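You operate a simulated robot arm through the tools that you are given. There is no shell and no other tool. Be economical: measure what you need, move in short steps, check, and stop when the job is done.

Carry out the task below with a simulated robot arm. There is one attempt and no reset: what you move stays moved.

JOB
Lock the seesaw level and brake the windmill with one sail straight up.
Fine: move the plank from above; tighten its screw.

It is judged by the outcome, as a careful person would: the job done as asked, and still so three seconds after it is handed in. It fails if anything else is knocked over, pushed out of place, dropped, spilled or broken.

ROBOT AND FRAMES
A 7-joint arm with a two-finger parallel gripper, fixed in place. Base frame: the origin is at the foot of the arm, x ahead of it, y to its left, z up; the work surface is at about z = 655. Lengths are in mm, angles in degrees, forces in N, time in s.
With the tool pointing down near the work surface it reaches from about 280 to 720 mm from the base axis. Its first joint turns from -115.0 to 115.0 degrees. Payload 3.91 kg.
The TCP is the grasp point between the finger pads, 30 mm short of the fingertips. In the tool frame z runs along the fingers and y along their closing line. Largest opening 110 mm; finger width 20, thickness 10; the body of the gripper, 48 by 112 mm, starts 55 mm behind the TCP.
Orientation is that of the tool frame in the base frame, as a unit quaternion [w, x, y, z]. With the fingers straight down and closing along the base's y, the tool's x points along the base's -x, its y along +y and its z along -z.

CONTROLS
- The arm moves only by the tool move_arm. Its argument "motion" is a list of rows, each an object of numbers (a shift or turn left out is 0, a gripper value left out holds the last): "tx", "ty", "tz": the shift along the base's x, y, z in units of 30 mm (1.0 is 30 mm); "wx", "wy", "wz": the turn, a rotation vector about the base's x, y, z in units of 4 degrees (1.0 is 4 degrees); "hand": the gripper command, from -1 (fully open) to 1 (shut), values between in proportion. In form: [{"tx": .., "ty": .., "tz": .., "wx": .., "wy": .., "wz": .., "hand": ..}, ...]. A call has 1 to 8 rows; each row shifts and turns the commanded pose from where the row before left it. A call with a number of a shift or a turn outside -1 to 1 is refused whole. Each row takes 0.2 s and may step no farther than 50 mm and 8.6 degrees from the row before; otherwise, or with a gripper value out of range, the whole call is refused. Where a pose cannot be reached the arm comes as near as it can. A force on the tool above 40 N (or 10 N above the force at the start of the call, whichever is more), or a blocked arm, ends the call early, and 0.2 s more pass. Each finger travels about 108 mm/s and halts on what it meets, pressing with about 30 N; the grip force reading is that of the motor and also rises with nothing between the fingers. The clock runs only during rows and for 0.2 s after the last one: add rows that do not move to give the fingers time. The reply holds the time, the measured pose of the TCP, the force on the tool along the base axes, the opening and the grip force, in the units named above and with some noise, with the torque about the TCP (base axes, N m) and any sound that the robot's microphone picked up, and new pictures: "show" is both (left out), scene, wrist or none.
- Cameras (640 x 400 px; columns grow to the right, rows downward): "scene" is fixed at [227.1, -519.6, 1241.3]; the picture's right is [0.60, -0.80, 0.00], its down [-0.46, -0.34, -0.82] and it looks along [0.66, 0.49, -0.57] (base axes); focal length 341 px, centre (320, 200). "wrist" rides on the gripper at [72, 17, -103] in the tool frame; the picture's right is [-0.23, 0.97, 0.00], its down [-0.76, -0.18, -0.62] and it looks along [-0.61, -0.14, 0.78] (tool axes); focal length 222 px, centre (320, 200). There is no depth. A picture from a camera that has moved, and an enlarged one, comes with that camera's place and axes in the base frame and with its lens. The place of the scene camera against the robot may be out by one fixed shift of up to 25 mm in any direction.
- lift_body(by): slides the trunk up (or, below 0, down) by that many mm; the arm rides with it, the base frame stays. It gives what a move gives, with no picture.
- inspect(camera, box): a new picture of the part [left, top, right, bottom] of that camera's present view, enlarged. The clock stands still meanwhile.
- hand_in(): hands the job in; it is judged then, once.

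Go step by step. Nothing tells you positions but the pictures and the camera data: compare them with the known pose of the tool, close in by small moves and look again before you grip or let go. The budget is 120 turns and 200 pictures, counting those below and the enlarged ones. Unless the task says otherwise, let go and move clear before handing in, and close with one line.

The tools are called after "Call:" by a JSON object that holds its "op" and its "data". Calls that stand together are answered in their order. move_arm: Moves the arm, as the interface text tells. Its arguments: {"type":"object","properties":{"motion":{"type":"array","items":{"type":"object","properties":{"tx":{"type":"number"},"ty":{"type":"number"},"tz":{"type":"number"},"wx":{"type":"number"},"wy":{"type":"number"},"wz":{"type":"number"},"hand":{"type":"number"}}}},"show":{"type":"string","enum":["both","scene","wrist","none"]}},"required":["motion"]} The other tools are called the same way: lift_body (by) slides the trunk up or down; inspect (camera, box) takes an enlarged picture of a part of a camera's view; hand_in () hands the job in.

At the start:

```text
clock: 0.0
tcp_pos: [646.5, -82.8, 1007.5]
tcp_rot: [0.0, 0.0, 1.0, -0.001]
wrist_force: [-0.3, -0.2, -0.3]
torque: [0.0, 0.01, 0.02]
width: 109.9
gripper_force: 0.1
trunk travel left (down, up): [-700.0, 290.0]
```

scene: 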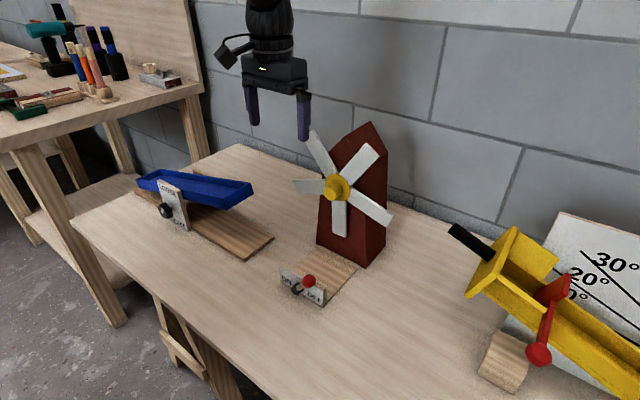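
wrist: 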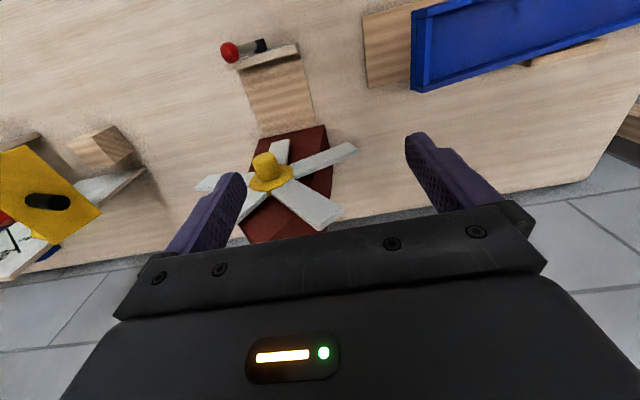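

I see a blue seesaw with a lock screw (black knob), a windmill with five sails and a brake lever (red knob), and a yellow tilting chute I should leave alone. First I'll look closer.

Call:
{"op": "inspect", "data": {"camera": "scene", "box": [120, 150, 280, 250]}}

Call:
{"op": "inspect", "data": {"camera": "scene", "box": [260, 110, 420, 310]}}

Call:
{"op": "inspect", "data": {"camera": "wrist", "box": [180, 0, 640, 240]}}

```text
4.00 times, centred on (200, 200) of scene
camera zoom: at [227.1, -519.6, 1241.3], right [0.6, -0.8, 0.0], down [-0.46, -0.34, -0.82], along [0.66, 0.49, -0.57], focal length 1365 px, centre (800, 200)
```

zoom: 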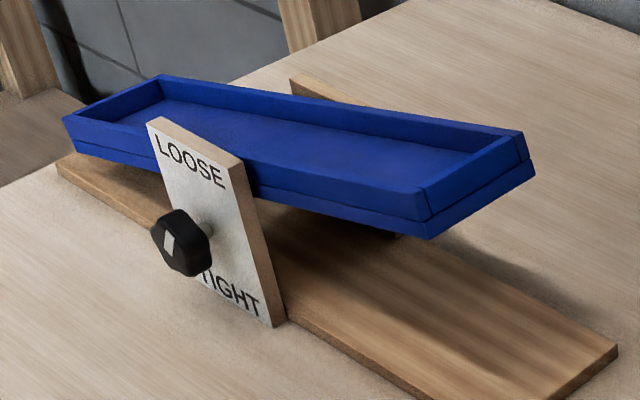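

```text
2.00 times, centred on (340, 210) of scene
camera zoom: at [227.1, -519.6, 1241.3], right [0.6, -0.8, 0.0], down [-0.46, -0.34, -0.82], along [0.66, 0.49, -0.57], focal length 682 px, centre (280, 180)
```

zoom: 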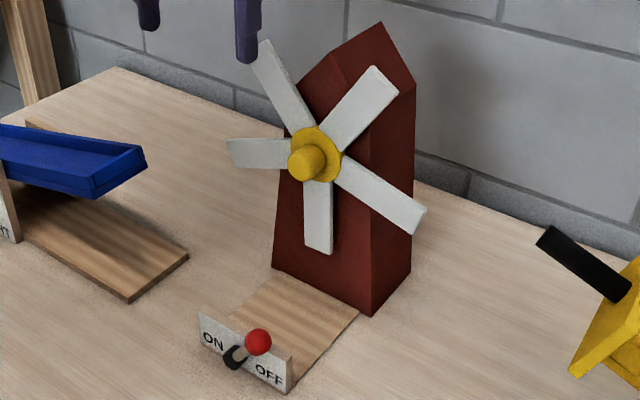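

```text
1.39 times, centred on (410, 120) of wrist
camera zoom: at [573.6, -65.5, 1110.1], right [0.23, 0.97, 0.0], down [0.76, -0.18, 0.62], along [0.61, -0.14, -0.78], focal length 309 px, centre (195, 311)
```

zoom: 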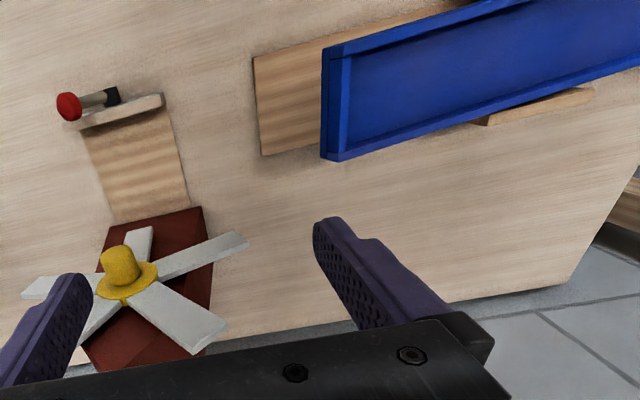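

The seesaw lies along y, at roughly x 600-690 and y 50-350. The windmill is near (700,-170), with its lever at about (575,-200). I'll back the arm off to view both with the wrist camera.

Call:
{"op": "move_arm", "data": {"motion": [{"tx": -0.9, "ty": 0.9, "tz": -0.2}, {"tx": -0.9, "ty": 0.9, "tz": -0.2}, {"tx": -0.9, "ty": 0.9, "tz": -0.2}, {"tx": -0.9, "ty": 0.9, "tz": -0.2}, {"tx": -0.9, "ty": 0.9, "tz": -0.2}, {"tx": -0.9, "ty": 0.9, "tz": -0.2}, {"tx": -0.9, "ty": 0.9, "tz": -0.2}, {"tx": -0.9, "ty": 0.9, "tz": -0.2}], "show": "both"}}

```text
clock: 1.8
tcp_pos: [432.6, 134.8, 958.8]
tcp_rot: [0.0, 0.0, 1.0, -0.001]
wrist_force: [0.4, 0.4, -0.1]
torque: [-0.01, 0.0, 0.05]
width: 109.9
gripper_force: 0.2
trunk travel left (down, up): [-700.0, 290.0]
camera wrist: at [359.4, 152.7, 1062.3], right [0.23, 0.97, 0.0], down [0.76, -0.18, 0.62], along [0.61, -0.14, -0.78], focal length 222 px, centre (320, 200)
```

scene: 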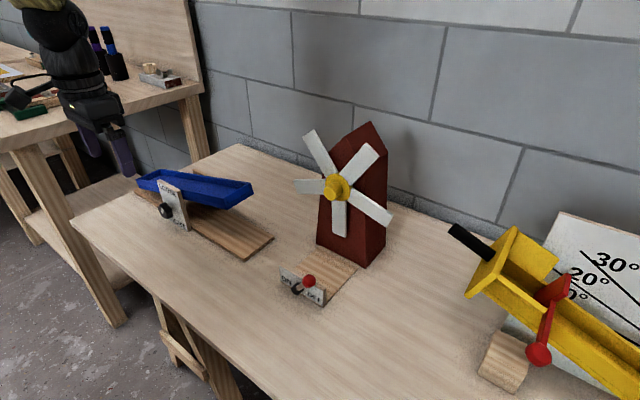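
wrist: 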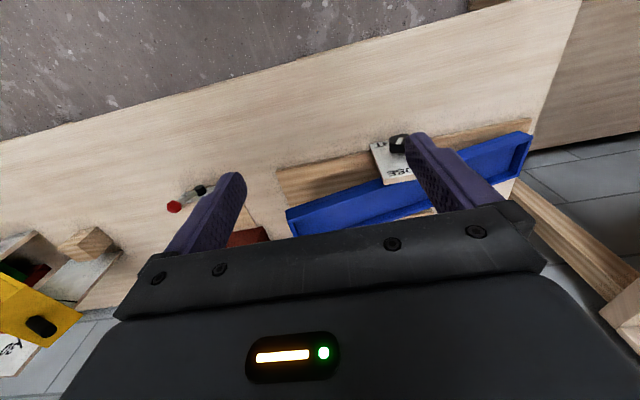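

The windmill is still, so it stays put by friction. I'll go in front of the lever for a closer wrist view.

Call:
{"op": "move_arm", "data": {"motion": [{"ty": -1, "tz": -0.4}, {"ty": -1, "tz": -0.4}, {"ty": -1, "tz": -0.4}, {"ty": -1, "tz": -0.4}, {"ty": -1, "tz": -0.4}, {"ty": -1, "tz": -0.4}, {"ty": -1, "tz": -0.4}, {"ty": -1, "tz": -0.4}], "show": "none"}}

Call:
{"op": "move_arm", "data": {"motion": [{"ty": -1, "tz": -0.4}, {"ty": -1, "tz": -0.2}, {}], "show": "wrist"}}

Call:
{"op": "inspect", "data": {"camera": "wrist", "box": [220, 60, 420, 240]}}

Call:
{"op": "inspect", "data": {"camera": "scene", "box": [270, 250, 350, 310]}}

```text
clock: 3.6
tcp_pos: [431.2, -108.6, 863.3]
tcp_rot: [0.0, -0.001, 1.0, 0.0]
wrist_force: [0.4, 0.0, 1.0]
torque: [0.03, 0.05, 0.05]
width: 109.9
gripper_force: 0.2
trunk travel left (down, up): [-700.0, 290.0]
```

```text
clock: 4.4
tcp_pos: [430.9, -167.2, 844.0]
tcp_rot: [-0.001, 0.001, 1.0, 0.0]
wrist_force: [-0.1, 0.3, 0.2]
torque: [0.02, -0.01, 0.0]
width: 109.9
gripper_force: 0.1
trunk travel left (down, up): [-700.0, 290.0]
camera wrist: at [357.8, -150.2, 947.8], right [0.23, 0.97, 0.0], down [0.76, -0.18, 0.62], along [0.61, -0.14, -0.78], focal length 222 px, centre (320, 200)
```

wrist: 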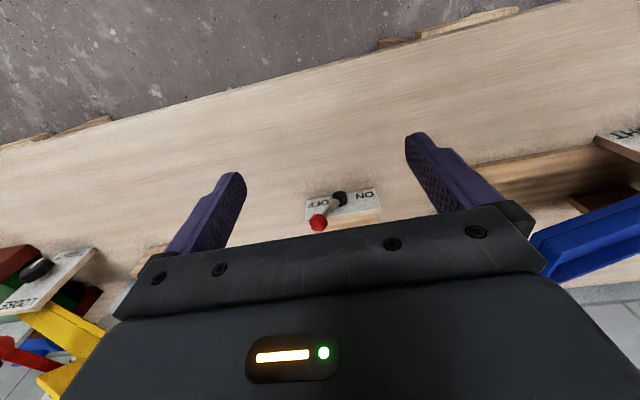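

```text
2.22 times, centred on (320, 150) of wrist
camera zoom: at [357.8, -150.2, 947.8], right [0.23, 0.97, 0.0], down [0.76, -0.18, 0.62], along [0.61, -0.14, -0.78], focal length 494 px, centre (320, 311)
```

zoom: 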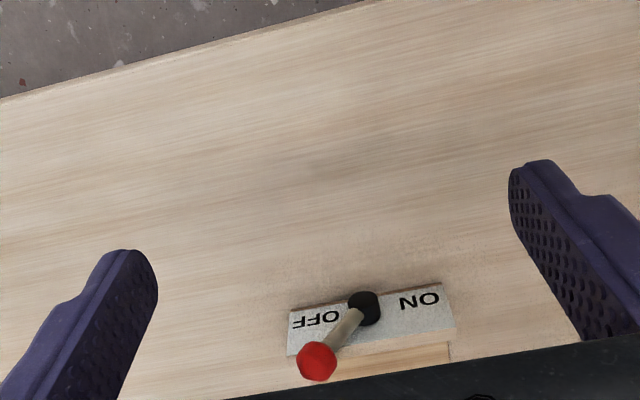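

```text
6.67 times, centred on (310, 280) of scene
camera zoom: at [227.1, -519.6, 1241.3], right [0.6, -0.8, 0.0], down [-0.46, -0.34, -0.82], along [0.66, 0.49, -0.57], focal length 2275 px, centre (387, -333)
```

zoom: 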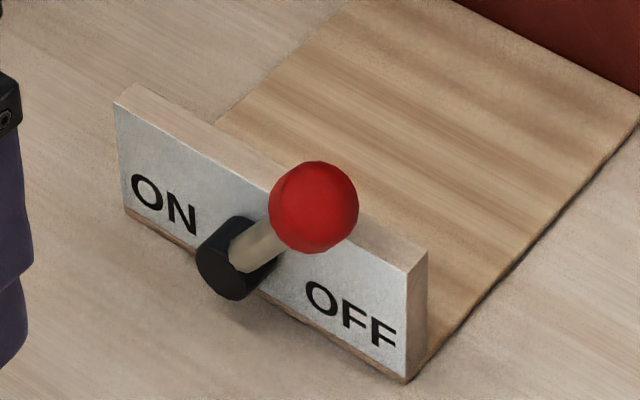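

The lever knob triangulates to about (576,-202,720) in the OFF position, pivoting near (570,-168,683). The windmill axis is at about y=-167, z=853, with the sails near x=720. I'll close the fingers and go above, on the +y side of the upper-left sail.

Call:
{"op": "move_arm", "data": {"motion": [{"tz": 1, "ty": 0.6, "hand": 1}, {"tz": 1, "ty": 0.6}, {"tz": 1, "ty": 0.6}, {"tz": 1, "ty": 0.6}, {"tz": 1, "ty": 0.6}, {"tz": 1, "ty": 0.6}, {"tx": 1, "ty": 0.3}, {"tx": 1}], "show": "none"}}

Call:
{"op": "move_arm", "data": {"motion": [{"tx": 1}, {"tx": 1}, {"tx": 1}, {"tx": 1}, {"tx": 1}, {"tx": 0.9}, {"tx": 0.4}, {}], "show": "both"}}

```text
clock: 6.2
tcp_pos: [491.3, -49.1, 1025.8]
tcp_rot: [0.0, 0.0, 1.0, 0.0]
wrist_force: [0.3, 0.0, 0.3]
torque: [-0.02, -0.01, 0.02]
width: 0.0
gripper_force: 30.2
trunk travel left (down, up): [-700.0, 290.0]
```

```text
clock: 8.0
tcp_pos: [681.5, -50.8, 1023.5]
tcp_rot: [0.0, 0.0, 1.0, 0.0]
wrist_force: [0.8, 0.5, 0.3]
torque: [-0.01, -0.03, 0.0]
width: 0.0
gripper_force: 30.2
trunk travel left (down, up): [-700.0, 290.0]
camera wrist: at [607.8, -33.8, 1128.3], right [0.23, 0.97, 0.0], down [0.76, -0.18, 0.62], along [0.61, -0.14, -0.78], focal length 222 px, centre (320, 200)
```

scene: 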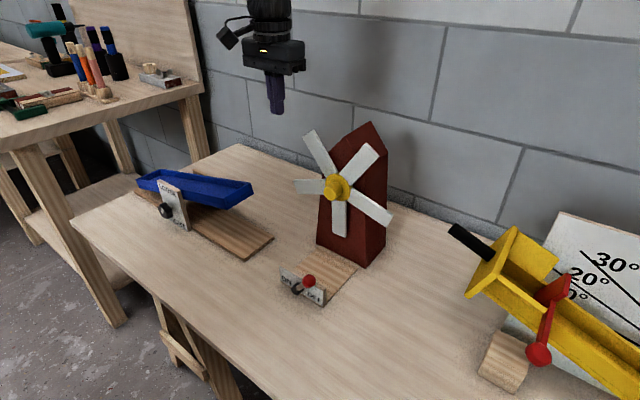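
wrist: 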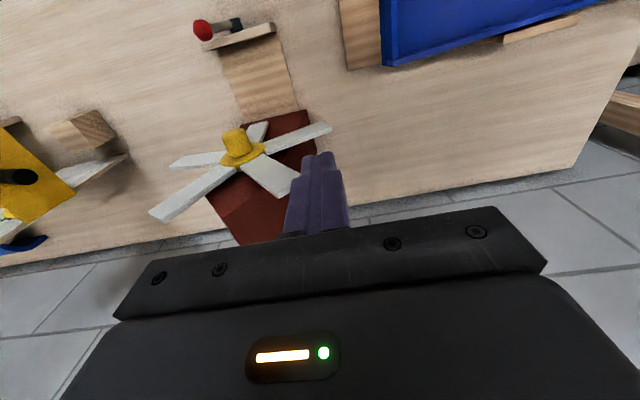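

The arm stopped at x≈681, its reach limit at this height. I'll descend beside the sail and see whether the reach grows.

Call:
{"op": "move_arm", "data": {"motion": [{"tz": -0.8}, {"tz": -0.7}, {"tz": -0.7}, {}], "show": "both"}}

Call:
{"op": "inspect", "data": {"camera": "scene", "box": [260, 90, 420, 250]}}

```text
clock: 9.0
tcp_pos: [679.8, -49.8, 959.1]
tcp_rot: [0.0, 0.0, 1.0, -0.001]
wrist_force: [-0.6, -0.1, 0.2]
torque: [-0.04, 0.01, 0.03]
width: 0.1
gripper_force: 29.9
trunk travel left (down, up): [-700.0, 290.0]
camera wrist: at [606.9, -33.2, 1062.1], right [0.23, 0.97, 0.0], down [0.76, -0.18, 0.62], along [0.61, -0.14, -0.78], focal length 222 px, centre (320, 200)
```

scene: 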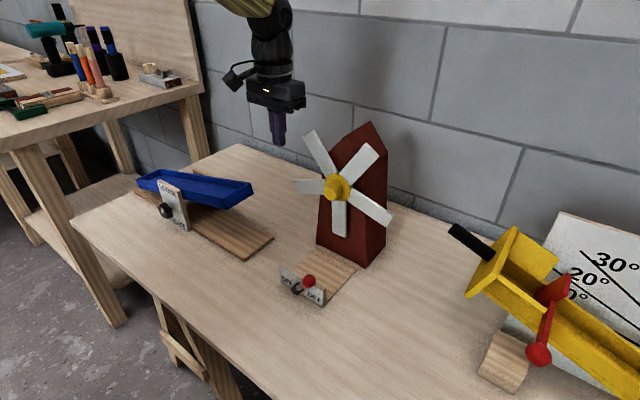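
wrist: 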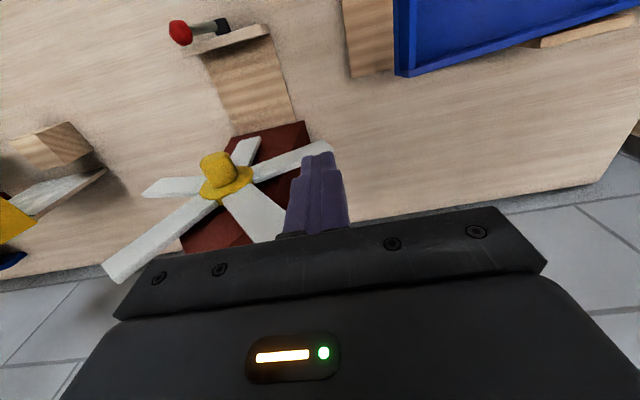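

```text
2.50 times, centred on (340, 170) of scene
camera zoom: at [227.1, -519.6, 1241.3], right [0.6, -0.8, 0.0], down [-0.46, -0.34, -0.82], along [0.66, 0.49, -0.57], focal length 853 px, centre (270, 275)
```

zoom: 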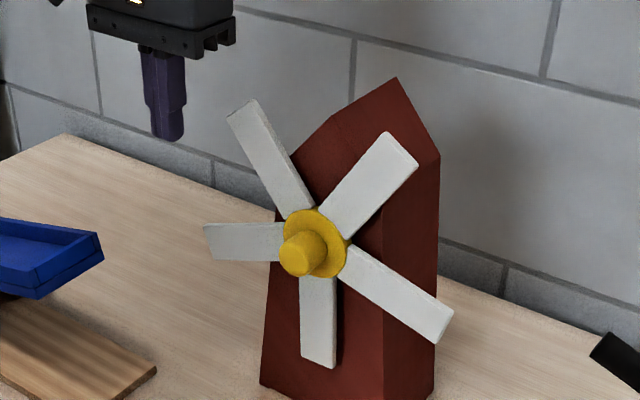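

Call:
{"op": "move_arm", "data": {"motion": [{"tx": 1}, {}], "show": "none"}}

```text
clock: 9.6
tcp_pos: [710.3, -50.9, 958.4]
tcp_rot: [0.0, 0.0, 1.0, 0.0]
wrist_force: [-0.6, 0.3, -0.6]
torque: [0.01, 0.0, 0.01]
width: 0.0
gripper_force: 29.6
trunk travel left (down, up): [-700.0, 290.0]
```

Call:
{"op": "move_arm", "data": {"motion": [{"tx": 0.33}, {"ty": -0.3}, {"ty": -0.3}, {"ty": -0.3}, {}], "show": "both"}}

Call:
{"op": "inspect", "data": {"camera": "scene", "box": [260, 90, 420, 250]}}

```text
clock: 10.8
tcp_pos: [719.7, -76.9, 958.3]
tcp_rot: [0.0, 0.0, 1.0, -0.002]
wrist_force: [0.6, -0.3, 0.1]
torque: [-0.01, 0.01, -0.01]
width: 0.0
gripper_force: 30.4
trunk travel left (down, up): [-700.0, 290.0]
camera wrist: at [645.9, -59.9, 1061.6], right [0.23, 0.97, 0.0], down [0.76, -0.18, 0.62], along [0.61, -0.14, -0.78], focal length 222 px, centre (320, 200)
```

scene: 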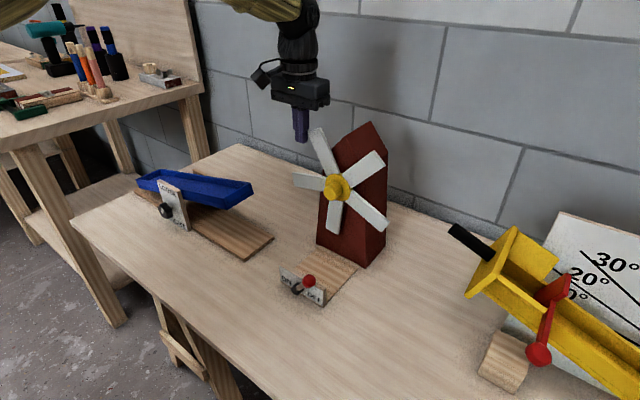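
wrist: 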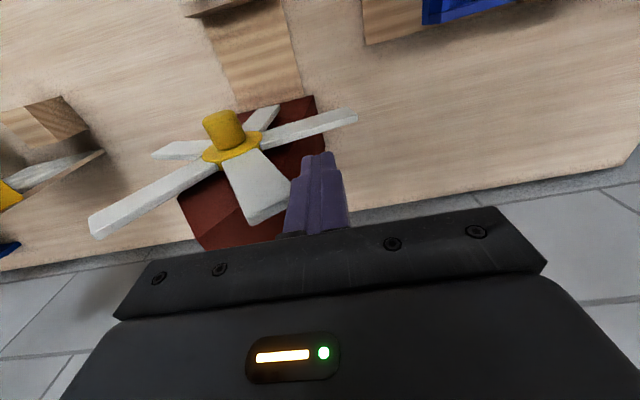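

```text
2.50 times, centred on (340, 170) of scene
camera zoom: at [227.1, -519.6, 1241.3], right [0.6, -0.8, 0.0], down [-0.46, -0.34, -0.82], along [0.66, 0.49, -0.57], focal length 853 px, centre (270, 275)
```

zoom: 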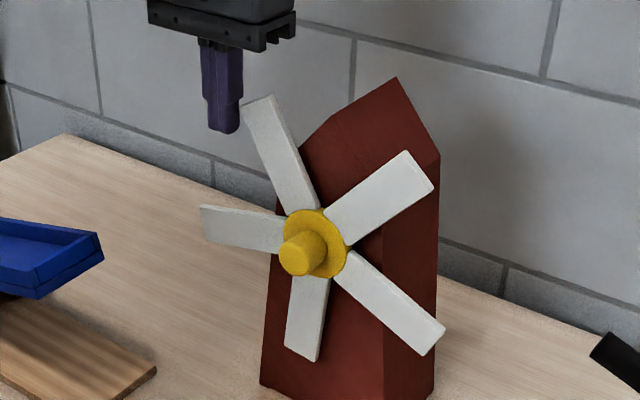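

The sail is turning smoothly and there's almost no resistance. I'll keep going slowly.

Call:
{"op": "move_arm", "data": {"motion": [{"ty": -0.3}, {"ty": -0.3}, {"ty": -0.25}, {"ty": -0.25}, {"ty": -0.2}, {"ty": -0.2}, {}], "show": "wrist"}}

Call:
{"op": "inspect", "data": {"camera": "scene", "box": [260, 90, 420, 250]}}

```text
clock: 11.8
tcp_pos: [720.6, -103.5, 968.2]
tcp_rot: [0.008, -0.002, 1.0, 0.003]
wrist_force: [-5.0, 5.7, 13.7]
torque: [-0.13, 0.02, -0.03]
width: 0.0
gripper_force: 30.0
trunk travel left (down, up): [-700.0, 290.0]
stopped in row 4: the force on the tool passed its limit (the readings are from after the stop); the commanded pose is now the measured one
camera wrist: at [645.8, -84.8, 1069.8], right [0.22, 0.97, 0.01], down [0.75, -0.18, 0.63], along [0.62, -0.14, -0.77], focal length 222 px, centre (320, 200)
```

wrist: 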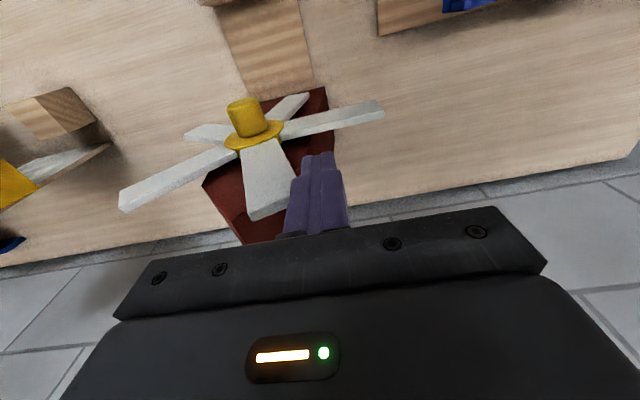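

```text
2.50 times, centred on (340, 170) of scene
camera zoom: at [227.1, -519.6, 1241.3], right [0.6, -0.8, 0.0], down [-0.46, -0.34, -0.82], along [0.66, 0.49, -0.57], focal length 853 px, centre (270, 275)
```

zoom: 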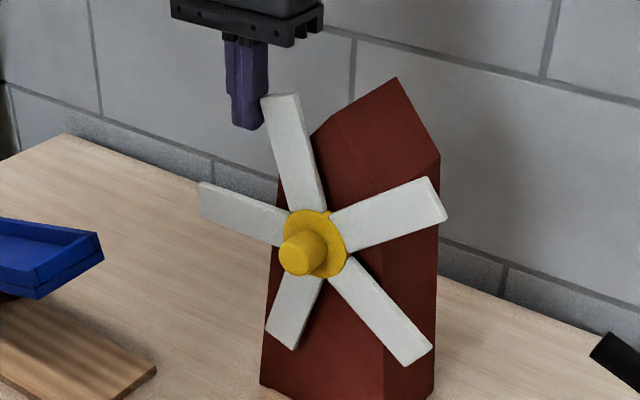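

The force came from the finger's ledge catching the sail's corner. I'll back off slightly, rise 20 mm so only the narrow tip contacts, then push on.

Call:
{"op": "move_arm", "data": {"motion": [{"ty": 0.4}, {"tz": 0.4}, {"tz": 0.3}, {"ty": -0.3}, {"ty": -0.25}, {"ty": -0.25}, {"ty": -0.2}, {}], "show": "wrist"}}

Call:
{"op": "inspect", "data": {"camera": "scene", "box": [260, 90, 420, 250]}}

```text
clock: 13.6
tcp_pos: [721.7, -121.6, 985.2]
tcp_rot: [0.005, -0.001, 1.0, 0.002]
wrist_force: [1.1, 0.9, 0.3]
torque: [0.02, 0.04, 0.02]
width: 0.0
gripper_force: 30.2
trunk travel left (down, up): [-700.0, 290.0]
camera wrist: at [647.9, -104.7, 1087.7], right [0.23, 0.97, 0.01], down [0.76, -0.18, 0.63], along [0.62, -0.14, -0.78], focal length 222 px, centre (320, 200)
```

wrist: 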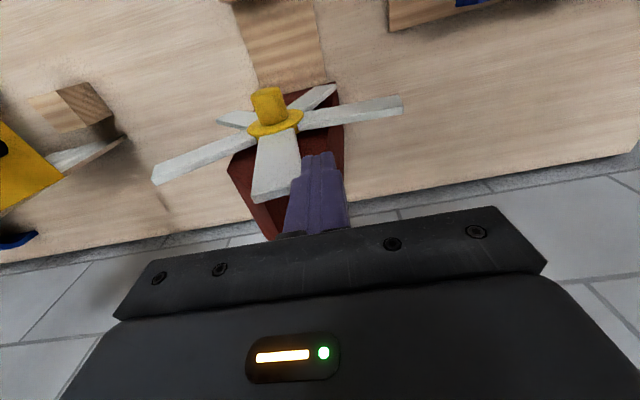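

```text
2.50 times, centred on (340, 170) of scene
camera zoom: at [227.1, -519.6, 1241.3], right [0.6, -0.8, 0.0], down [-0.46, -0.34, -0.82], along [0.66, 0.49, -0.57], focal length 853 px, centre (270, 275)
```

zoom: 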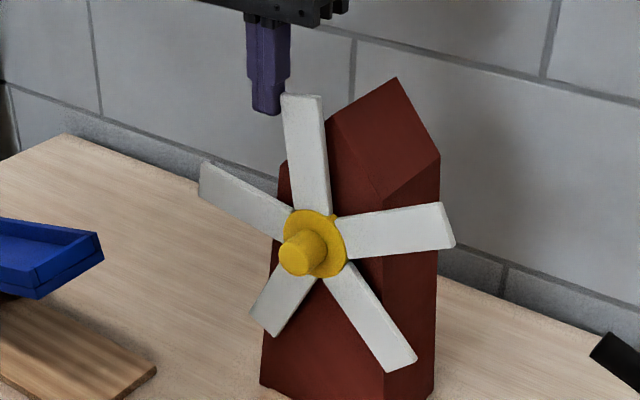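

The sail is about 8° short of vertical. I'll nudge it another 15 mm.

Call:
{"op": "move_arm", "data": {"motion": [{"ty": -0.13}, {"ty": -0.13}, {"ty": -0.12}, {"ty": -0.12}, {}], "show": "wrist"}}

Call:
{"op": "inspect", "data": {"camera": "scene", "box": [280, 100, 400, 240]}}

```text
clock: 14.8
tcp_pos: [723.7, -137.4, 985.6]
tcp_rot: [0.007, -0.002, 1.0, 0.001]
wrist_force: [0.7, -0.1, 0.1]
torque: [0.01, 0.0, 0.02]
width: 0.2
gripper_force: 30.4
trunk travel left (down, up): [-700.0, 290.0]
camera wrist: at [648.1, -119.9, 1087.9], right [0.22, 0.97, 0.01], down [0.75, -0.18, 0.63], along [0.62, -0.14, -0.78], focal length 222 px, centre (320, 200)
```

wrist: 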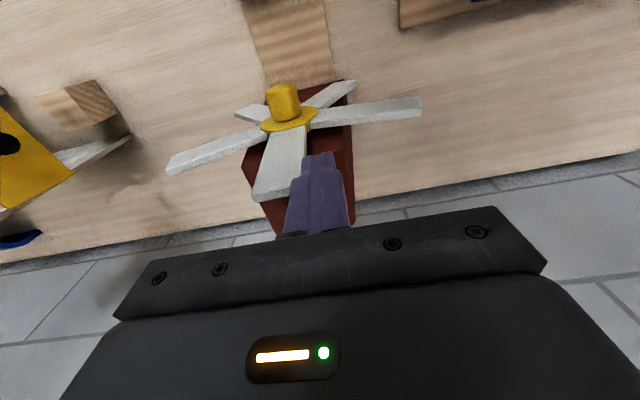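

```text
2.86 times, centred on (340, 170) of scene
camera zoom: at [227.1, -519.6, 1241.3], right [0.6, -0.8, 0.0], down [-0.46, -0.34, -0.82], along [0.66, 0.49, -0.57], focal length 975 px, centre (263, 286)
```

zoom: 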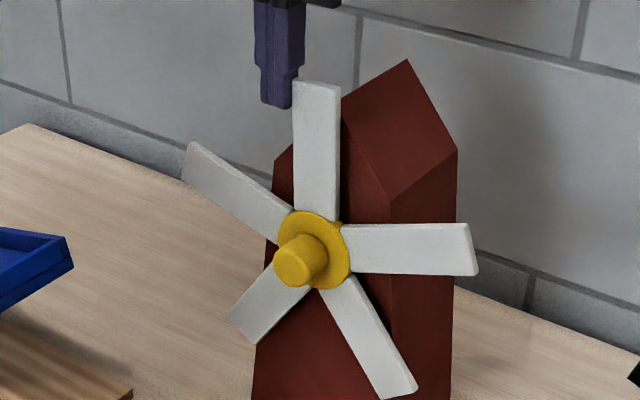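

About 2.5° remain, so one small nudge of 4.5 mm.

Call:
{"op": "move_arm", "data": {"motion": [{"ty": -0.08}, {"ty": -0.08}, {}], "show": "none"}}

Call:
{"op": "inspect", "data": {"camera": "scene", "box": [280, 100, 400, 240]}}

```text
clock: 15.6
tcp_pos: [722.0, -141.1, 983.5]
tcp_rot: [0.005, -0.001, 1.0, 0.002]
wrist_force: [-0.6, -0.1, 0.1]
torque: [0.0, 0.02, -0.01]
width: 0.0
gripper_force: 30.2
trunk travel left (down, up): [-700.0, 290.0]
```

```text
2.86 times, centred on (340, 170) of scene
camera zoom: at [227.1, -519.6, 1241.3], right [0.6, -0.8, 0.0], down [-0.46, -0.34, -0.82], along [0.66, 0.49, -0.57], focal length 975 px, centre (263, 286)
```

zoom: 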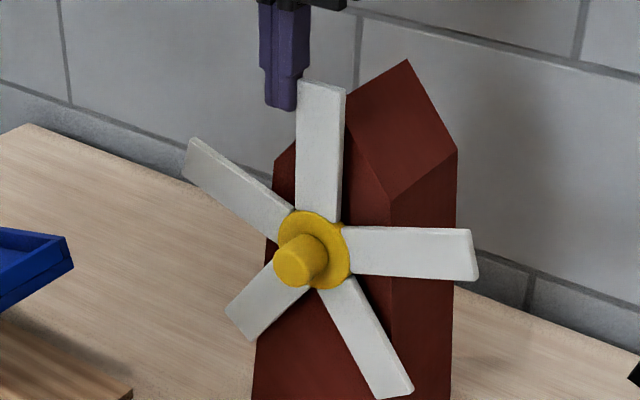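

The sail is now within about 1° of vertical. I'll back off, rise, and check that it holds.

Call:
{"op": "move_arm", "data": {"motion": [{"ty": 0.2}, {"ty": 0.8}, {"tz": 0.7, "ty": 0.5}, {"tz": 1, "tx": -0.5}, {"tx": -1}, {"tx": -1}, {"tx": -1}, {"tx": -1}], "show": "none"}}

Call:
{"op": "inspect", "data": {"camera": "scene", "box": [280, 100, 400, 240]}}

```text
clock: 17.4
tcp_pos: [586.3, -96.7, 1037.1]
tcp_rot: [0.007, -0.001, 1.0, 0.001]
wrist_force: [-0.4, 0.3, -0.6]
torque: [-0.02, -0.03, -0.02]
width: 0.3
gripper_force: 29.7
trunk travel left (down, up): [-700.0, 290.0]
```

```text
2.86 times, centred on (340, 170) of scene
camera zoom: at [227.1, -519.6, 1241.3], right [0.6, -0.8, 0.0], down [-0.46, -0.34, -0.82], along [0.66, 0.49, -0.57], focal length 975 px, centre (263, 286)
```

zoom: 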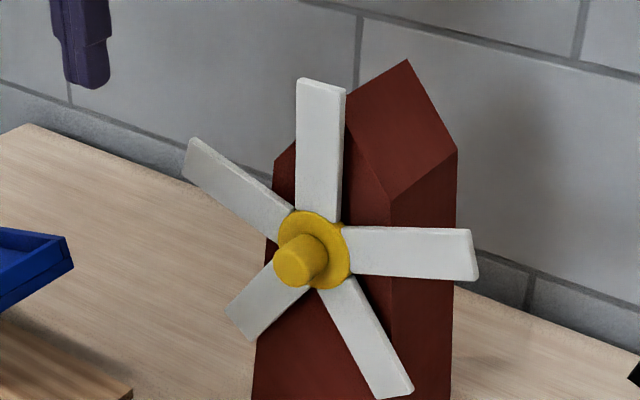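

It holds. Now the brake lever: I'll descend on its -y side with closed fingers.

Call:
{"op": "move_arm", "data": {"motion": [{"ty": -1, "tz": -1, "tx": -0.1}, {"ty": -1, "tz": -1, "tx": -0.1}, {"ty": -1, "tz": -1, "tx": -0.1}, {"ty": -1, "tz": -1, "tx": -0.1}, {"ty": -1, "tz": -1, "tx": -0.1}, {"ty": -0.1, "tz": -1}, {"tz": -1}, {"tz": -1}], "show": "none"}}

Call:
{"op": "move_arm", "data": {"motion": [{"tz": -1}, {"tz": -0.6}, {}], "show": "both"}}

```text
clock: 19.2
tcp_pos: [573.5, -252.2, 795.6]
tcp_rot: [0.006, -0.001, 1.0, 0.001]
wrist_force: [0.5, -0.4, -0.5]
torque: [0.0, 0.03, -0.03]
width: 0.0
gripper_force: 30.6
trunk travel left (down, up): [-700.0, 290.0]
```

```text
clock: 20.0
tcp_pos: [571.2, -248.4, 747.6]
tcp_rot: [0.006, -0.003, 1.0, 0.002]
wrist_force: [-0.1, -0.3, 0.7]
torque: [0.0, -0.03, 0.0]
width: 0.1
gripper_force: 29.6
trunk travel left (down, up): [-700.0, 290.0]
camera wrist: at [496.6, -230.7, 850.4], right [0.22, 0.97, 0.01], down [0.75, -0.18, 0.63], along [0.62, -0.14, -0.77], focal length 222 px, centre (320, 200)
```

scene: 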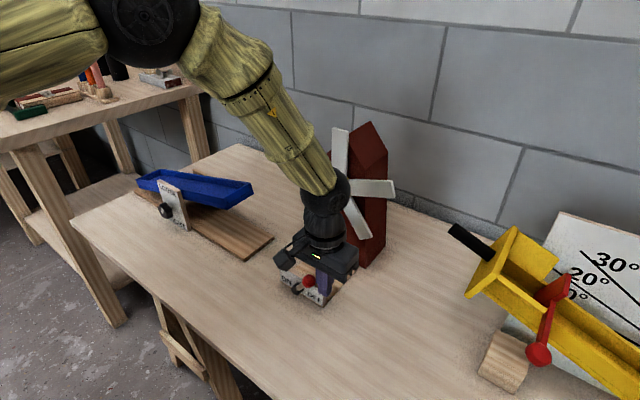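
wrist: 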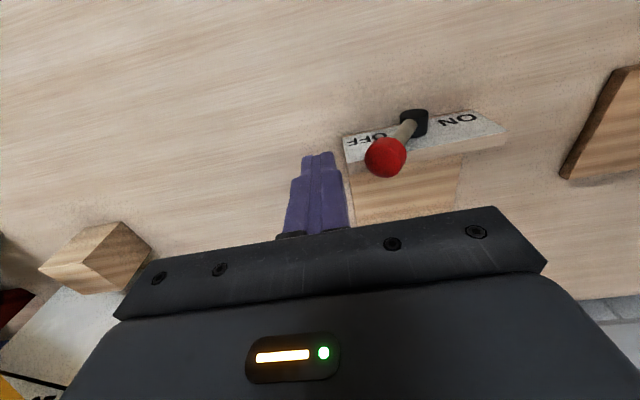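

Call:
{"op": "move_arm", "data": {"motion": [{"ty": 0.5}, {"ty": 0.5}, {"ty": 0.5}, {"ty": 0.5}, {"ty": 0.4}, {}], "show": "both"}}

```text
clock: 21.4
tcp_pos: [571.9, -176.0, 749.0]
tcp_rot: [0.005, -0.001, 1.0, 0.002]
wrist_force: [-0.4, -0.6, -0.3]
torque: [-0.01, 0.0, 0.02]
width: 0.0
gripper_force: 30.1
trunk travel left (down, up): [-700.0, 290.0]
camera wrist: at [497.2, -158.7, 850.6], right [0.22, 0.97, 0.01], down [0.76, -0.18, 0.63], along [0.62, -0.14, -0.78], focal length 222 px, centre (320, 200)
```

scene: 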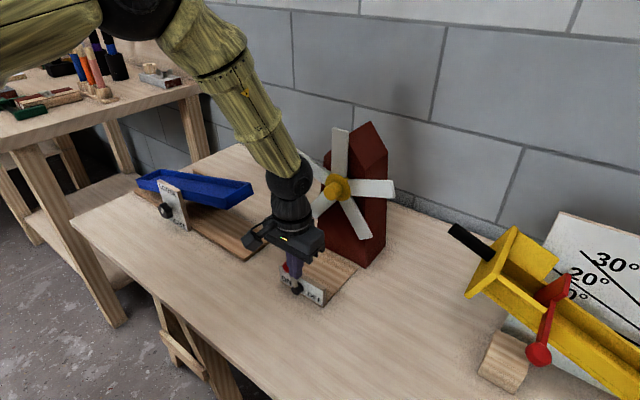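
wrist: 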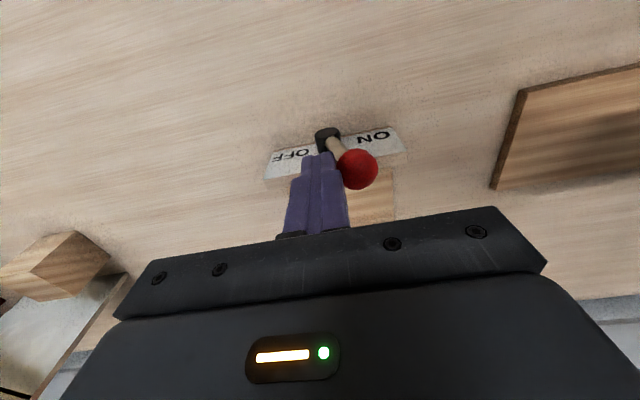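

The lever is moving. I'll push it on to its ON stop.

Call:
{"op": "move_arm", "data": {"motion": [{"ty": 0.3}, {"ty": 0.3}, {"ty": 0.2}, {"ty": 0.2}, {}], "show": "wrist"}}

```text
clock: 22.5
tcp_pos: [571.7, -156.4, 748.1]
tcp_rot: [0.007, 0.003, 1.0, -0.006]
wrist_force: [3.8, -12.9, -6.1]
torque: [-0.44, -0.09, -0.1]
width: 0.1
gripper_force: 30.2
trunk travel left (down, up): [-700.0, 290.0]
stopped in row 5: the force on the tool passed its limit (the readings are from after the stop); the commanded pose is now the measured one
camera wrist: at [497.1, -137.7, 849.8], right [0.23, 0.97, -0.01], down [0.75, -0.17, 0.64], along [0.62, -0.15, -0.77], focal length 222 px, centre (320, 200)
```

wrist: 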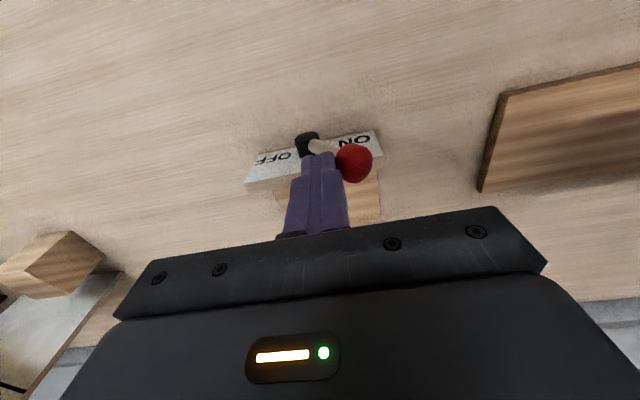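

The lever reached its ON stop at the mirrored position. I'll back off and rise, then check the lever and windmill.

Call:
{"op": "move_arm", "data": {"motion": [{"ty": -0.5}, {"ty": -0.8}, {"tz": 1}, {"tz": 1, "tx": -0.5}, {"tz": 1, "tx": -1}, {"tz": 1, "tx": -1, "ty": 0.5}, {"tz": 0.5, "tx": -1, "ty": 1}, {"tz": 0.2, "tx": -1, "ty": 1}], "show": "none"}}

Call:
{"op": "inspect", "data": {"camera": "scene", "box": [260, 100, 420, 320]}}

```text
clock: 24.3
tcp_pos: [434.3, -117.5, 889.9]
tcp_rot: [0.007, 0.002, 1.0, -0.004]
wrist_force: [0.0, -0.6, 0.1]
torque: [-0.02, -0.03, 0.01]
width: 0.0
gripper_force: 30.2
trunk travel left (down, up): [-700.0, 290.0]
```

```text
1.82 times, centred on (340, 210) of scene
camera zoom: at [227.1, -519.6, 1241.3], right [0.6, -0.8, 0.0], down [-0.46, -0.34, -0.82], along [0.66, 0.49, -0.57], focal length 620 px, centre (284, 182)
```

zoom: 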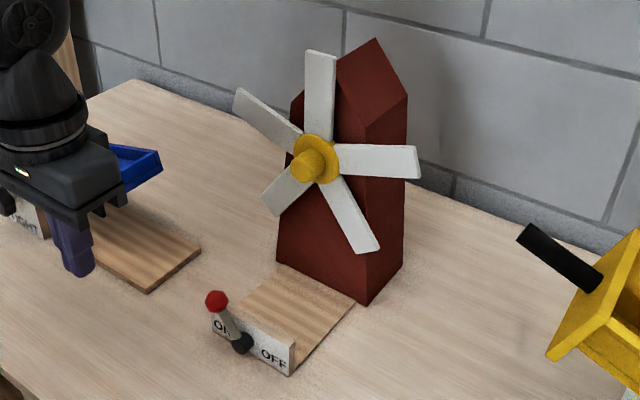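

Brake lever is ON and the sail still stands straight up. Next is the seesaw: go above the raised -y end of the plank.

Call:
{"op": "move_arm", "data": {"motion": [{"ty": 1, "tz": 0.7}, {"ty": 1, "tz": 0.7}, {"ty": 1, "tz": 0.5}, {"ty": 1, "tx": 1}, {"ty": 1, "tx": 1}, {"ty": 1, "tx": 1}, {"ty": 0.6, "tx": 1}, {"tx": 1}], "show": "none"}}

Call:
{"op": "move_arm", "data": {"motion": [{"tx": 0.9}, {"tx": 0.4}, {}], "show": "both"}}

Call:
{"op": "inspect", "data": {"camera": "scene", "box": [120, 120, 280, 260]}}

```text
clock: 26.1
tcp_pos: [588.1, 82.5, 944.8]
tcp_rot: [0.006, 0.002, 1.0, -0.003]
wrist_force: [0.0, 0.2, -0.1]
torque: [0.01, 0.02, 0.01]
width: 0.2
gripper_force: 30.2
trunk travel left (down, up): [-700.0, 290.0]
```

```text
clock: 26.9
tcp_pos: [626.0, 80.7, 946.1]
tcp_rot: [0.007, 0.002, 1.0, -0.004]
wrist_force: [-0.1, 0.0, 0.1]
torque: [-0.01, 0.0, -0.01]
width: 0.0
gripper_force: 30.4
trunk travel left (down, up): [-700.0, 290.0]
camera wrist: at [551.6, 100.1, 1048.0], right [0.23, 0.97, 0.0], down [0.75, -0.18, 0.64], along [0.62, -0.15, -0.77], focal length 222 px, centre (320, 200)
```

scene: 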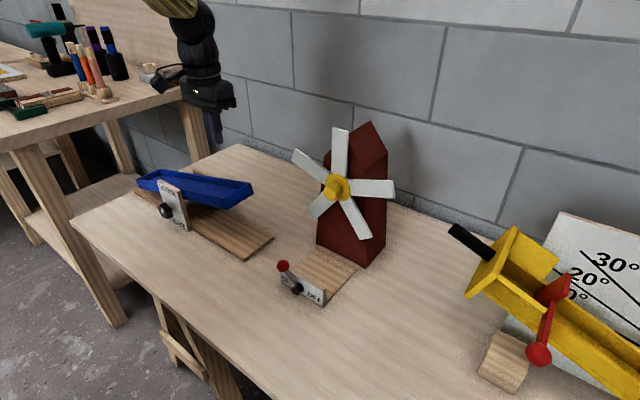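
wrist: 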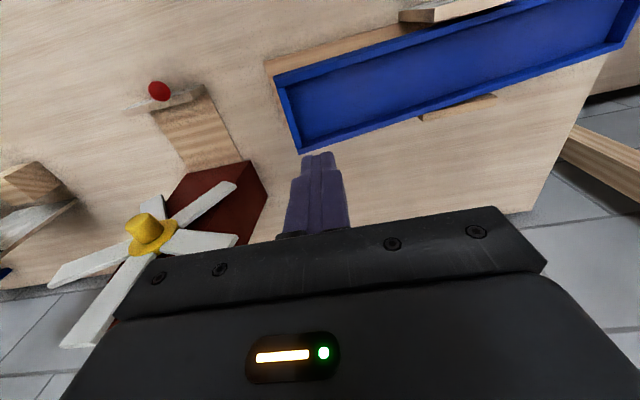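

```text
2.86 times, centred on (200, 190) of scene
camera zoom: at [227.1, -519.6, 1241.3], right [0.6, -0.8, 0.0], down [-0.46, -0.34, -0.82], along [0.66, 0.49, -0.57], focal length 975 px, centre (663, 229)
```

zoom: 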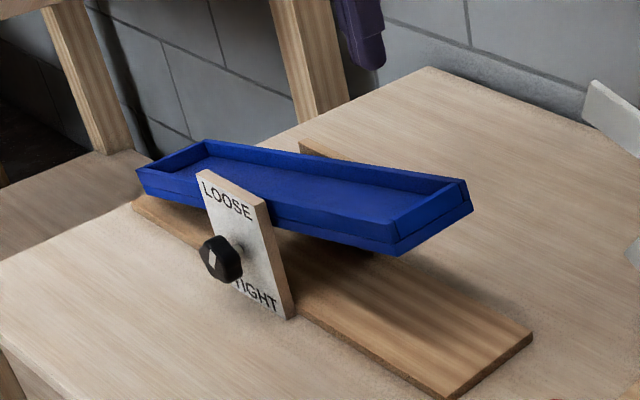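

The raised corner of the plank triangulates to about (587,44,790), and the plank spans x 587–677. I'll descend into the tray near that end and press gently.

Call:
{"op": "move_arm", "data": {"motion": [{"tz": -1}, {"tz": -1}, {"tz": -1}, {"tz": -1}, {"tz": -0.2}, {"tz": -0.2}, {"tz": -0.2}, {}], "show": "wrist"}}

Call:
{"op": "inspect", "data": {"camera": "scene", "box": [120, 120, 280, 260]}}

```text
clock: 28.7
tcp_pos: [626.4, 80.8, 808.4]
tcp_rot: [0.007, 0.002, 1.0, -0.004]
wrist_force: [-0.8, -0.1, 0.7]
torque: [-0.02, -0.02, -0.01]
width: 0.0
gripper_force: 30.0
trunk travel left (down, up): [-700.0, 290.0]
camera wrist: at [551.1, 99.1, 910.2], right [0.23, 0.97, 0.0], down [0.75, -0.18, 0.64], along [0.62, -0.15, -0.77], focal length 222 px, centre (320, 200)
```

wrist: 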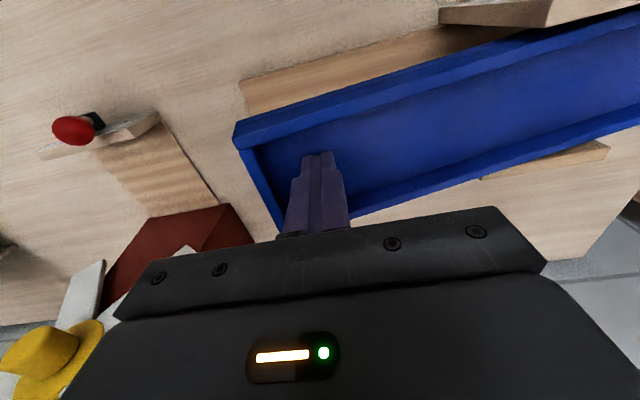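

```text
2.86 times, centred on (200, 190) of scene
camera zoom: at [227.1, -519.6, 1241.3], right [0.6, -0.8, 0.0], down [-0.46, -0.34, -0.82], along [0.66, 0.49, -0.57], focal length 975 px, centre (663, 229)
```

zoom: 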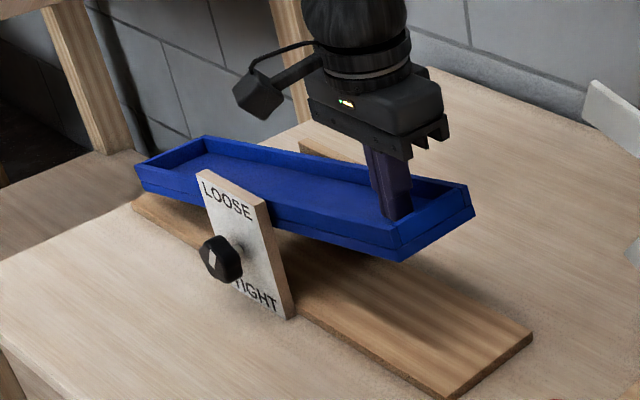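

Contact made; the plank has begun to turn. I'll zoom in to measure the base-board edge direction as a reference for level.

Call:
{"op": "inspect", "data": {"camera": "scene", "box": [190, 200, 290, 270]}}

Call:
{"op": "inspect", "data": {"camera": "scene", "box": [145, 150, 245, 220]}}

```text
5.71 times, centred on (240, 235) of scene
camera zoom: at [227.1, -519.6, 1241.3], right [0.6, -0.8, 0.0], down [-0.46, -0.34, -0.82], along [0.66, 0.49, -0.57], focal length 1950 px, centre (777, 0)
```

zoom: 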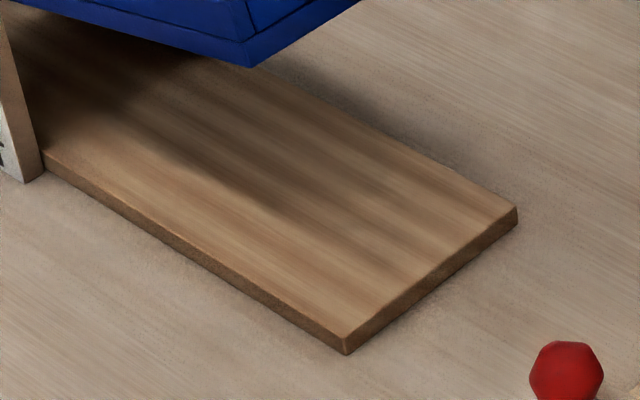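

```text
5.71 times, centred on (195, 185) of scene
camera zoom: at [227.1, -519.6, 1241.3], right [0.6, -0.8, 0.0], down [-0.46, -0.34, -0.82], along [0.66, 0.49, -0.57], focal length 1950 px, centre (1034, 286)
```

zoom: 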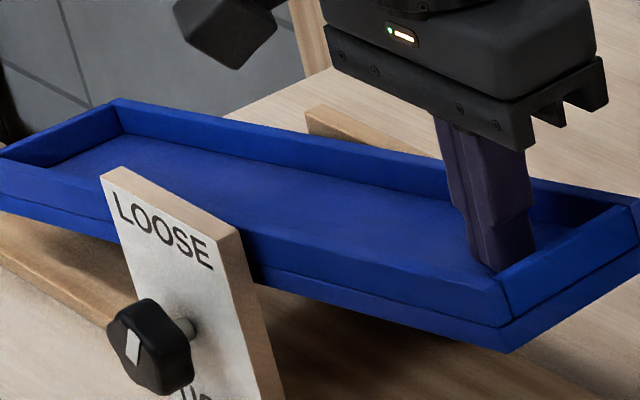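

The base board is aligned with y. The plank still tilts about 12°, so I'll press it down another ~28 mm in small steps.

Call:
{"op": "move_arm", "data": {"motion": [{"tz": -0.2}, {"tz": -0.2}, {"tz": -0.2}, {"tz": -0.2}, {"tz": -0.15}, {}], "show": "none"}}

Call:
{"op": "inspect", "data": {"camera": "scene", "box": [145, 150, 245, 220]}}

```text
clock: 30.1
tcp_pos: [624.8, 79.9, 778.5]
tcp_rot: [0.007, 0.001, 1.0, -0.003]
wrist_force: [0.9, 0.3, -0.1]
torque: [0.02, 0.01, 0.0]
width: 0.1
gripper_force: 30.0
trunk travel left (down, up): [-700.0, 290.0]
```

```text
5.71 times, centred on (195, 185) of scene
camera zoom: at [227.1, -519.6, 1241.3], right [0.6, -0.8, 0.0], down [-0.46, -0.34, -0.82], along [0.66, 0.49, -0.57], focal length 1950 px, centre (1034, 286)
```

zoom: 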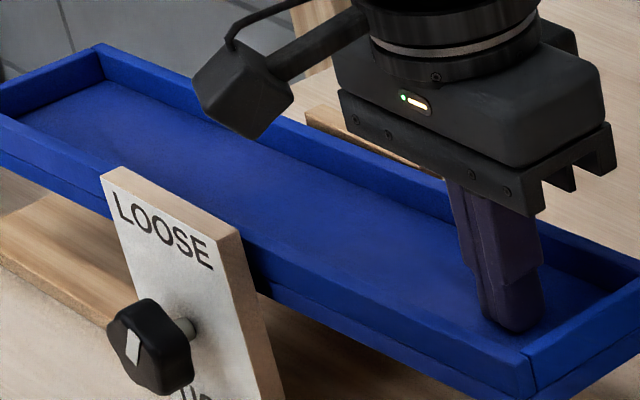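

Call:
{"op": "move_arm", "data": {"motion": [{"tz": -0.12}, {"tz": -0.1}, {"tz": -0.08}, {}], "show": "none"}}

Call:
{"op": "inspect", "data": {"camera": "scene", "box": [145, 150, 245, 220]}}

Call:
{"op": "inspect", "data": {"camera": "scene", "box": [120, 130, 280, 260]}}

```text
clock: 31.1
tcp_pos: [626.0, 79.6, 770.1]
tcp_rot: [0.007, 0.002, 1.0, -0.004]
wrist_force: [-0.4, -0.2, -0.2]
torque: [-0.01, -0.02, 0.01]
width: 0.0
gripper_force: 29.8
trunk travel left (down, up): [-700.0, 290.0]
```

```text
5.71 times, centred on (195, 185) of scene
camera zoom: at [227.1, -519.6, 1241.3], right [0.6, -0.8, 0.0], down [-0.46, -0.34, -0.82], along [0.66, 0.49, -0.57], focal length 1950 px, centre (1034, 286)
```

zoom: 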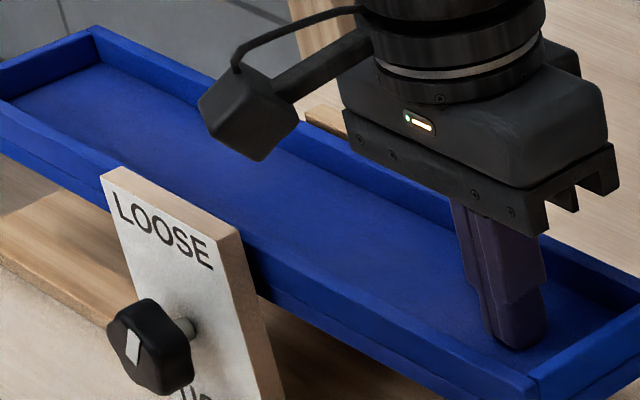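

```text
3.08 times, centred on (200, 195) of scene
camera zoom: at [227.1, -519.6, 1241.3], right [0.6, -0.8, 0.0], down [-0.46, -0.34, -0.82], along [0.66, 0.49, -0.57], focal length 1050 px, centre (689, 215)
```

zoom: 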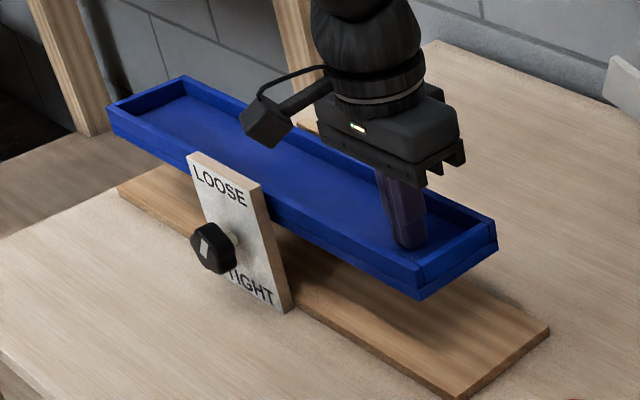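

About 0.6° remain. One tiny 1.5 mm nudge, then lift off and check it stays.

Call:
{"op": "move_arm", "data": {"motion": [{"tz": -0.05}, {}, {"tz": 0.3}, {"tz": 0.6}, {"tz": 1}, {"tz": 1}, {"tz": 1}, {"tz": 1}], "show": "wrist"}}

Call:
{"op": "inspect", "data": {"camera": "scene", "box": [145, 150, 245, 220]}}

Call:
{"op": "inspect", "data": {"camera": "scene", "box": [120, 130, 280, 260]}}

```text
clock: 32.9
tcp_pos: [625.7, 77.2, 916.5]
tcp_rot: [0.008, 0.002, 1.0, -0.003]
wrist_force: [-0.1, 0.0, -0.6]
torque: [0.0, 0.02, 0.01]
width: 0.0
gripper_force: 30.1
trunk travel left (down, up): [-700.0, 290.0]
camera wrist: at [551.0, 96.6, 1019.3], right [0.23, 0.97, 0.0], down [0.75, -0.17, 0.63], along [0.62, -0.15, -0.77], focal length 222 px, centre (320, 200)
```

wrist: 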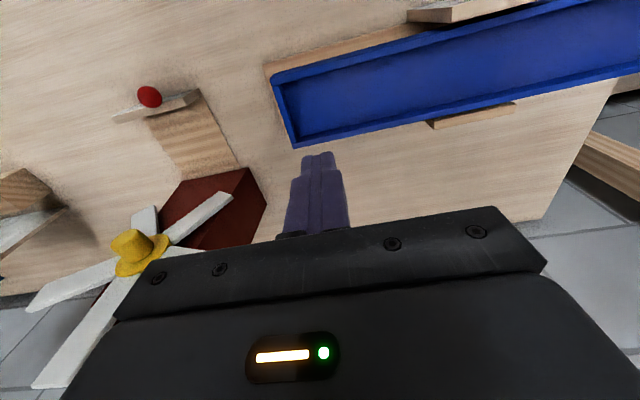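

```text
5.71 times, centred on (195, 185) of scene
camera zoom: at [227.1, -519.6, 1241.3], right [0.6, -0.8, 0.0], down [-0.46, -0.34, -0.82], along [0.66, 0.49, -0.57], focal length 1950 px, centre (1034, 286)
```

zoom: 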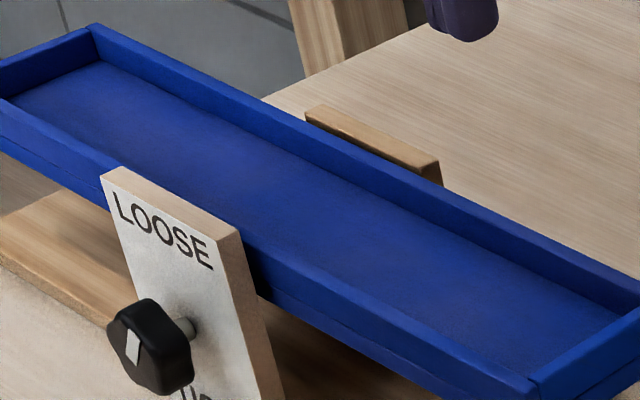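

```text
3.08 times, centred on (200, 195) of scene
camera zoom: at [227.1, -519.6, 1241.3], right [0.6, -0.8, 0.0], down [-0.46, -0.34, -0.82], along [0.66, 0.49, -0.57], focal length 1050 px, centre (689, 215)
```

zoom: 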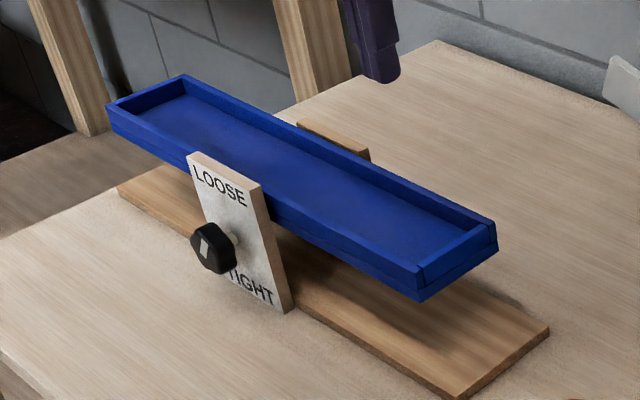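

The plank stays, level within about half a degree. The screw knob is at about (540,243,720) with its axis along x. I'll move in front of it and turn the tool horizontal, camera to the +y side.

Call:
{"op": "move_arm", "data": {"motion": [{"tx": -0.95, "ty": 0.69}, {"tx": -0.95, "ty": 0.69}, {"tx": -0.95, "ty": 0.69, "wx": 1, "wy": -1, "wz": -1}, {"tx": -0.95, "ty": 0.69, "wx": 1, "wy": -1, "wz": -1}, {"tx": -0.95, "ty": 0.69, "wx": 1, "wy": -1, "wz": -1}, {"tx": -0.95, "ty": 0.69, "wx": 1, "wy": -1, "wz": -1}, {"tx": -0.95, "ty": 0.69, "wx": 1, "wy": -1, "wz": -1}, {"tx": -0.95, "ty": 0.69, "wx": 1, "wy": -1, "wz": -1}], "show": "none"}}

Call:
{"op": "move_arm", "data": {"motion": [{"wx": 1, "wy": -1, "wz": -1}, {"wx": 1, "wy": -1, "wz": -1}, {"wx": 1, "wy": -1, "wz": -1}, {"wx": 1, "wy": -1, "wz": -1}, {"wx": 1, "wy": -1, "wz": -1}, {"wx": 1, "wy": -1, "wz": -1}, {"wx": 1, "wy": -1, "wz": -1}, {}], "show": "both"}}

```text
clock: 34.7
tcp_pos: [394.8, 246.1, 916.3]
tcp_rot: [0.211, 0.209, 0.934, 0.2]
wrist_force: [-0.8, 0.4, -0.3]
torque: [0.04, -0.04, 0.03]
width: 0.0
gripper_force: 30.0
trunk travel left (down, up): [-700.0, 290.0]
```

```text
clock: 36.5
tcp_pos: [406.0, 252.8, 912.3]
tcp_rot: [0.412, 0.414, 0.704, 0.404]
wrist_force: [0.2, -0.1, 0.2]
torque: [0.04, 0.0, 0.0]
width: 0.4
gripper_force: 30.0
out of reach, approached as far as the arm can: row 3, 4
trunk travel left (down, up): [-700.0, 290.0]
camera wrist: at [292.0, 303.4, 945.0], right [0.32, 0.11, 0.94], down [-0.37, -0.9, 0.23], along [0.87, -0.43, -0.24], focal length 222 px, centre (320, 200)
```

scene: 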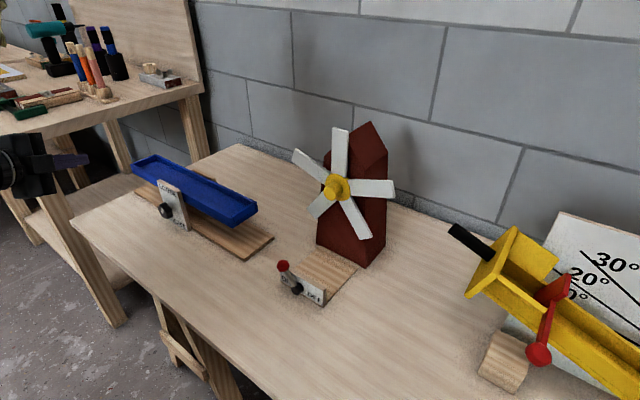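
wrist: 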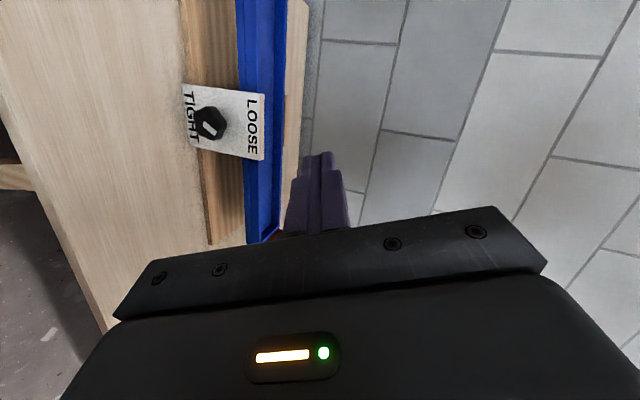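

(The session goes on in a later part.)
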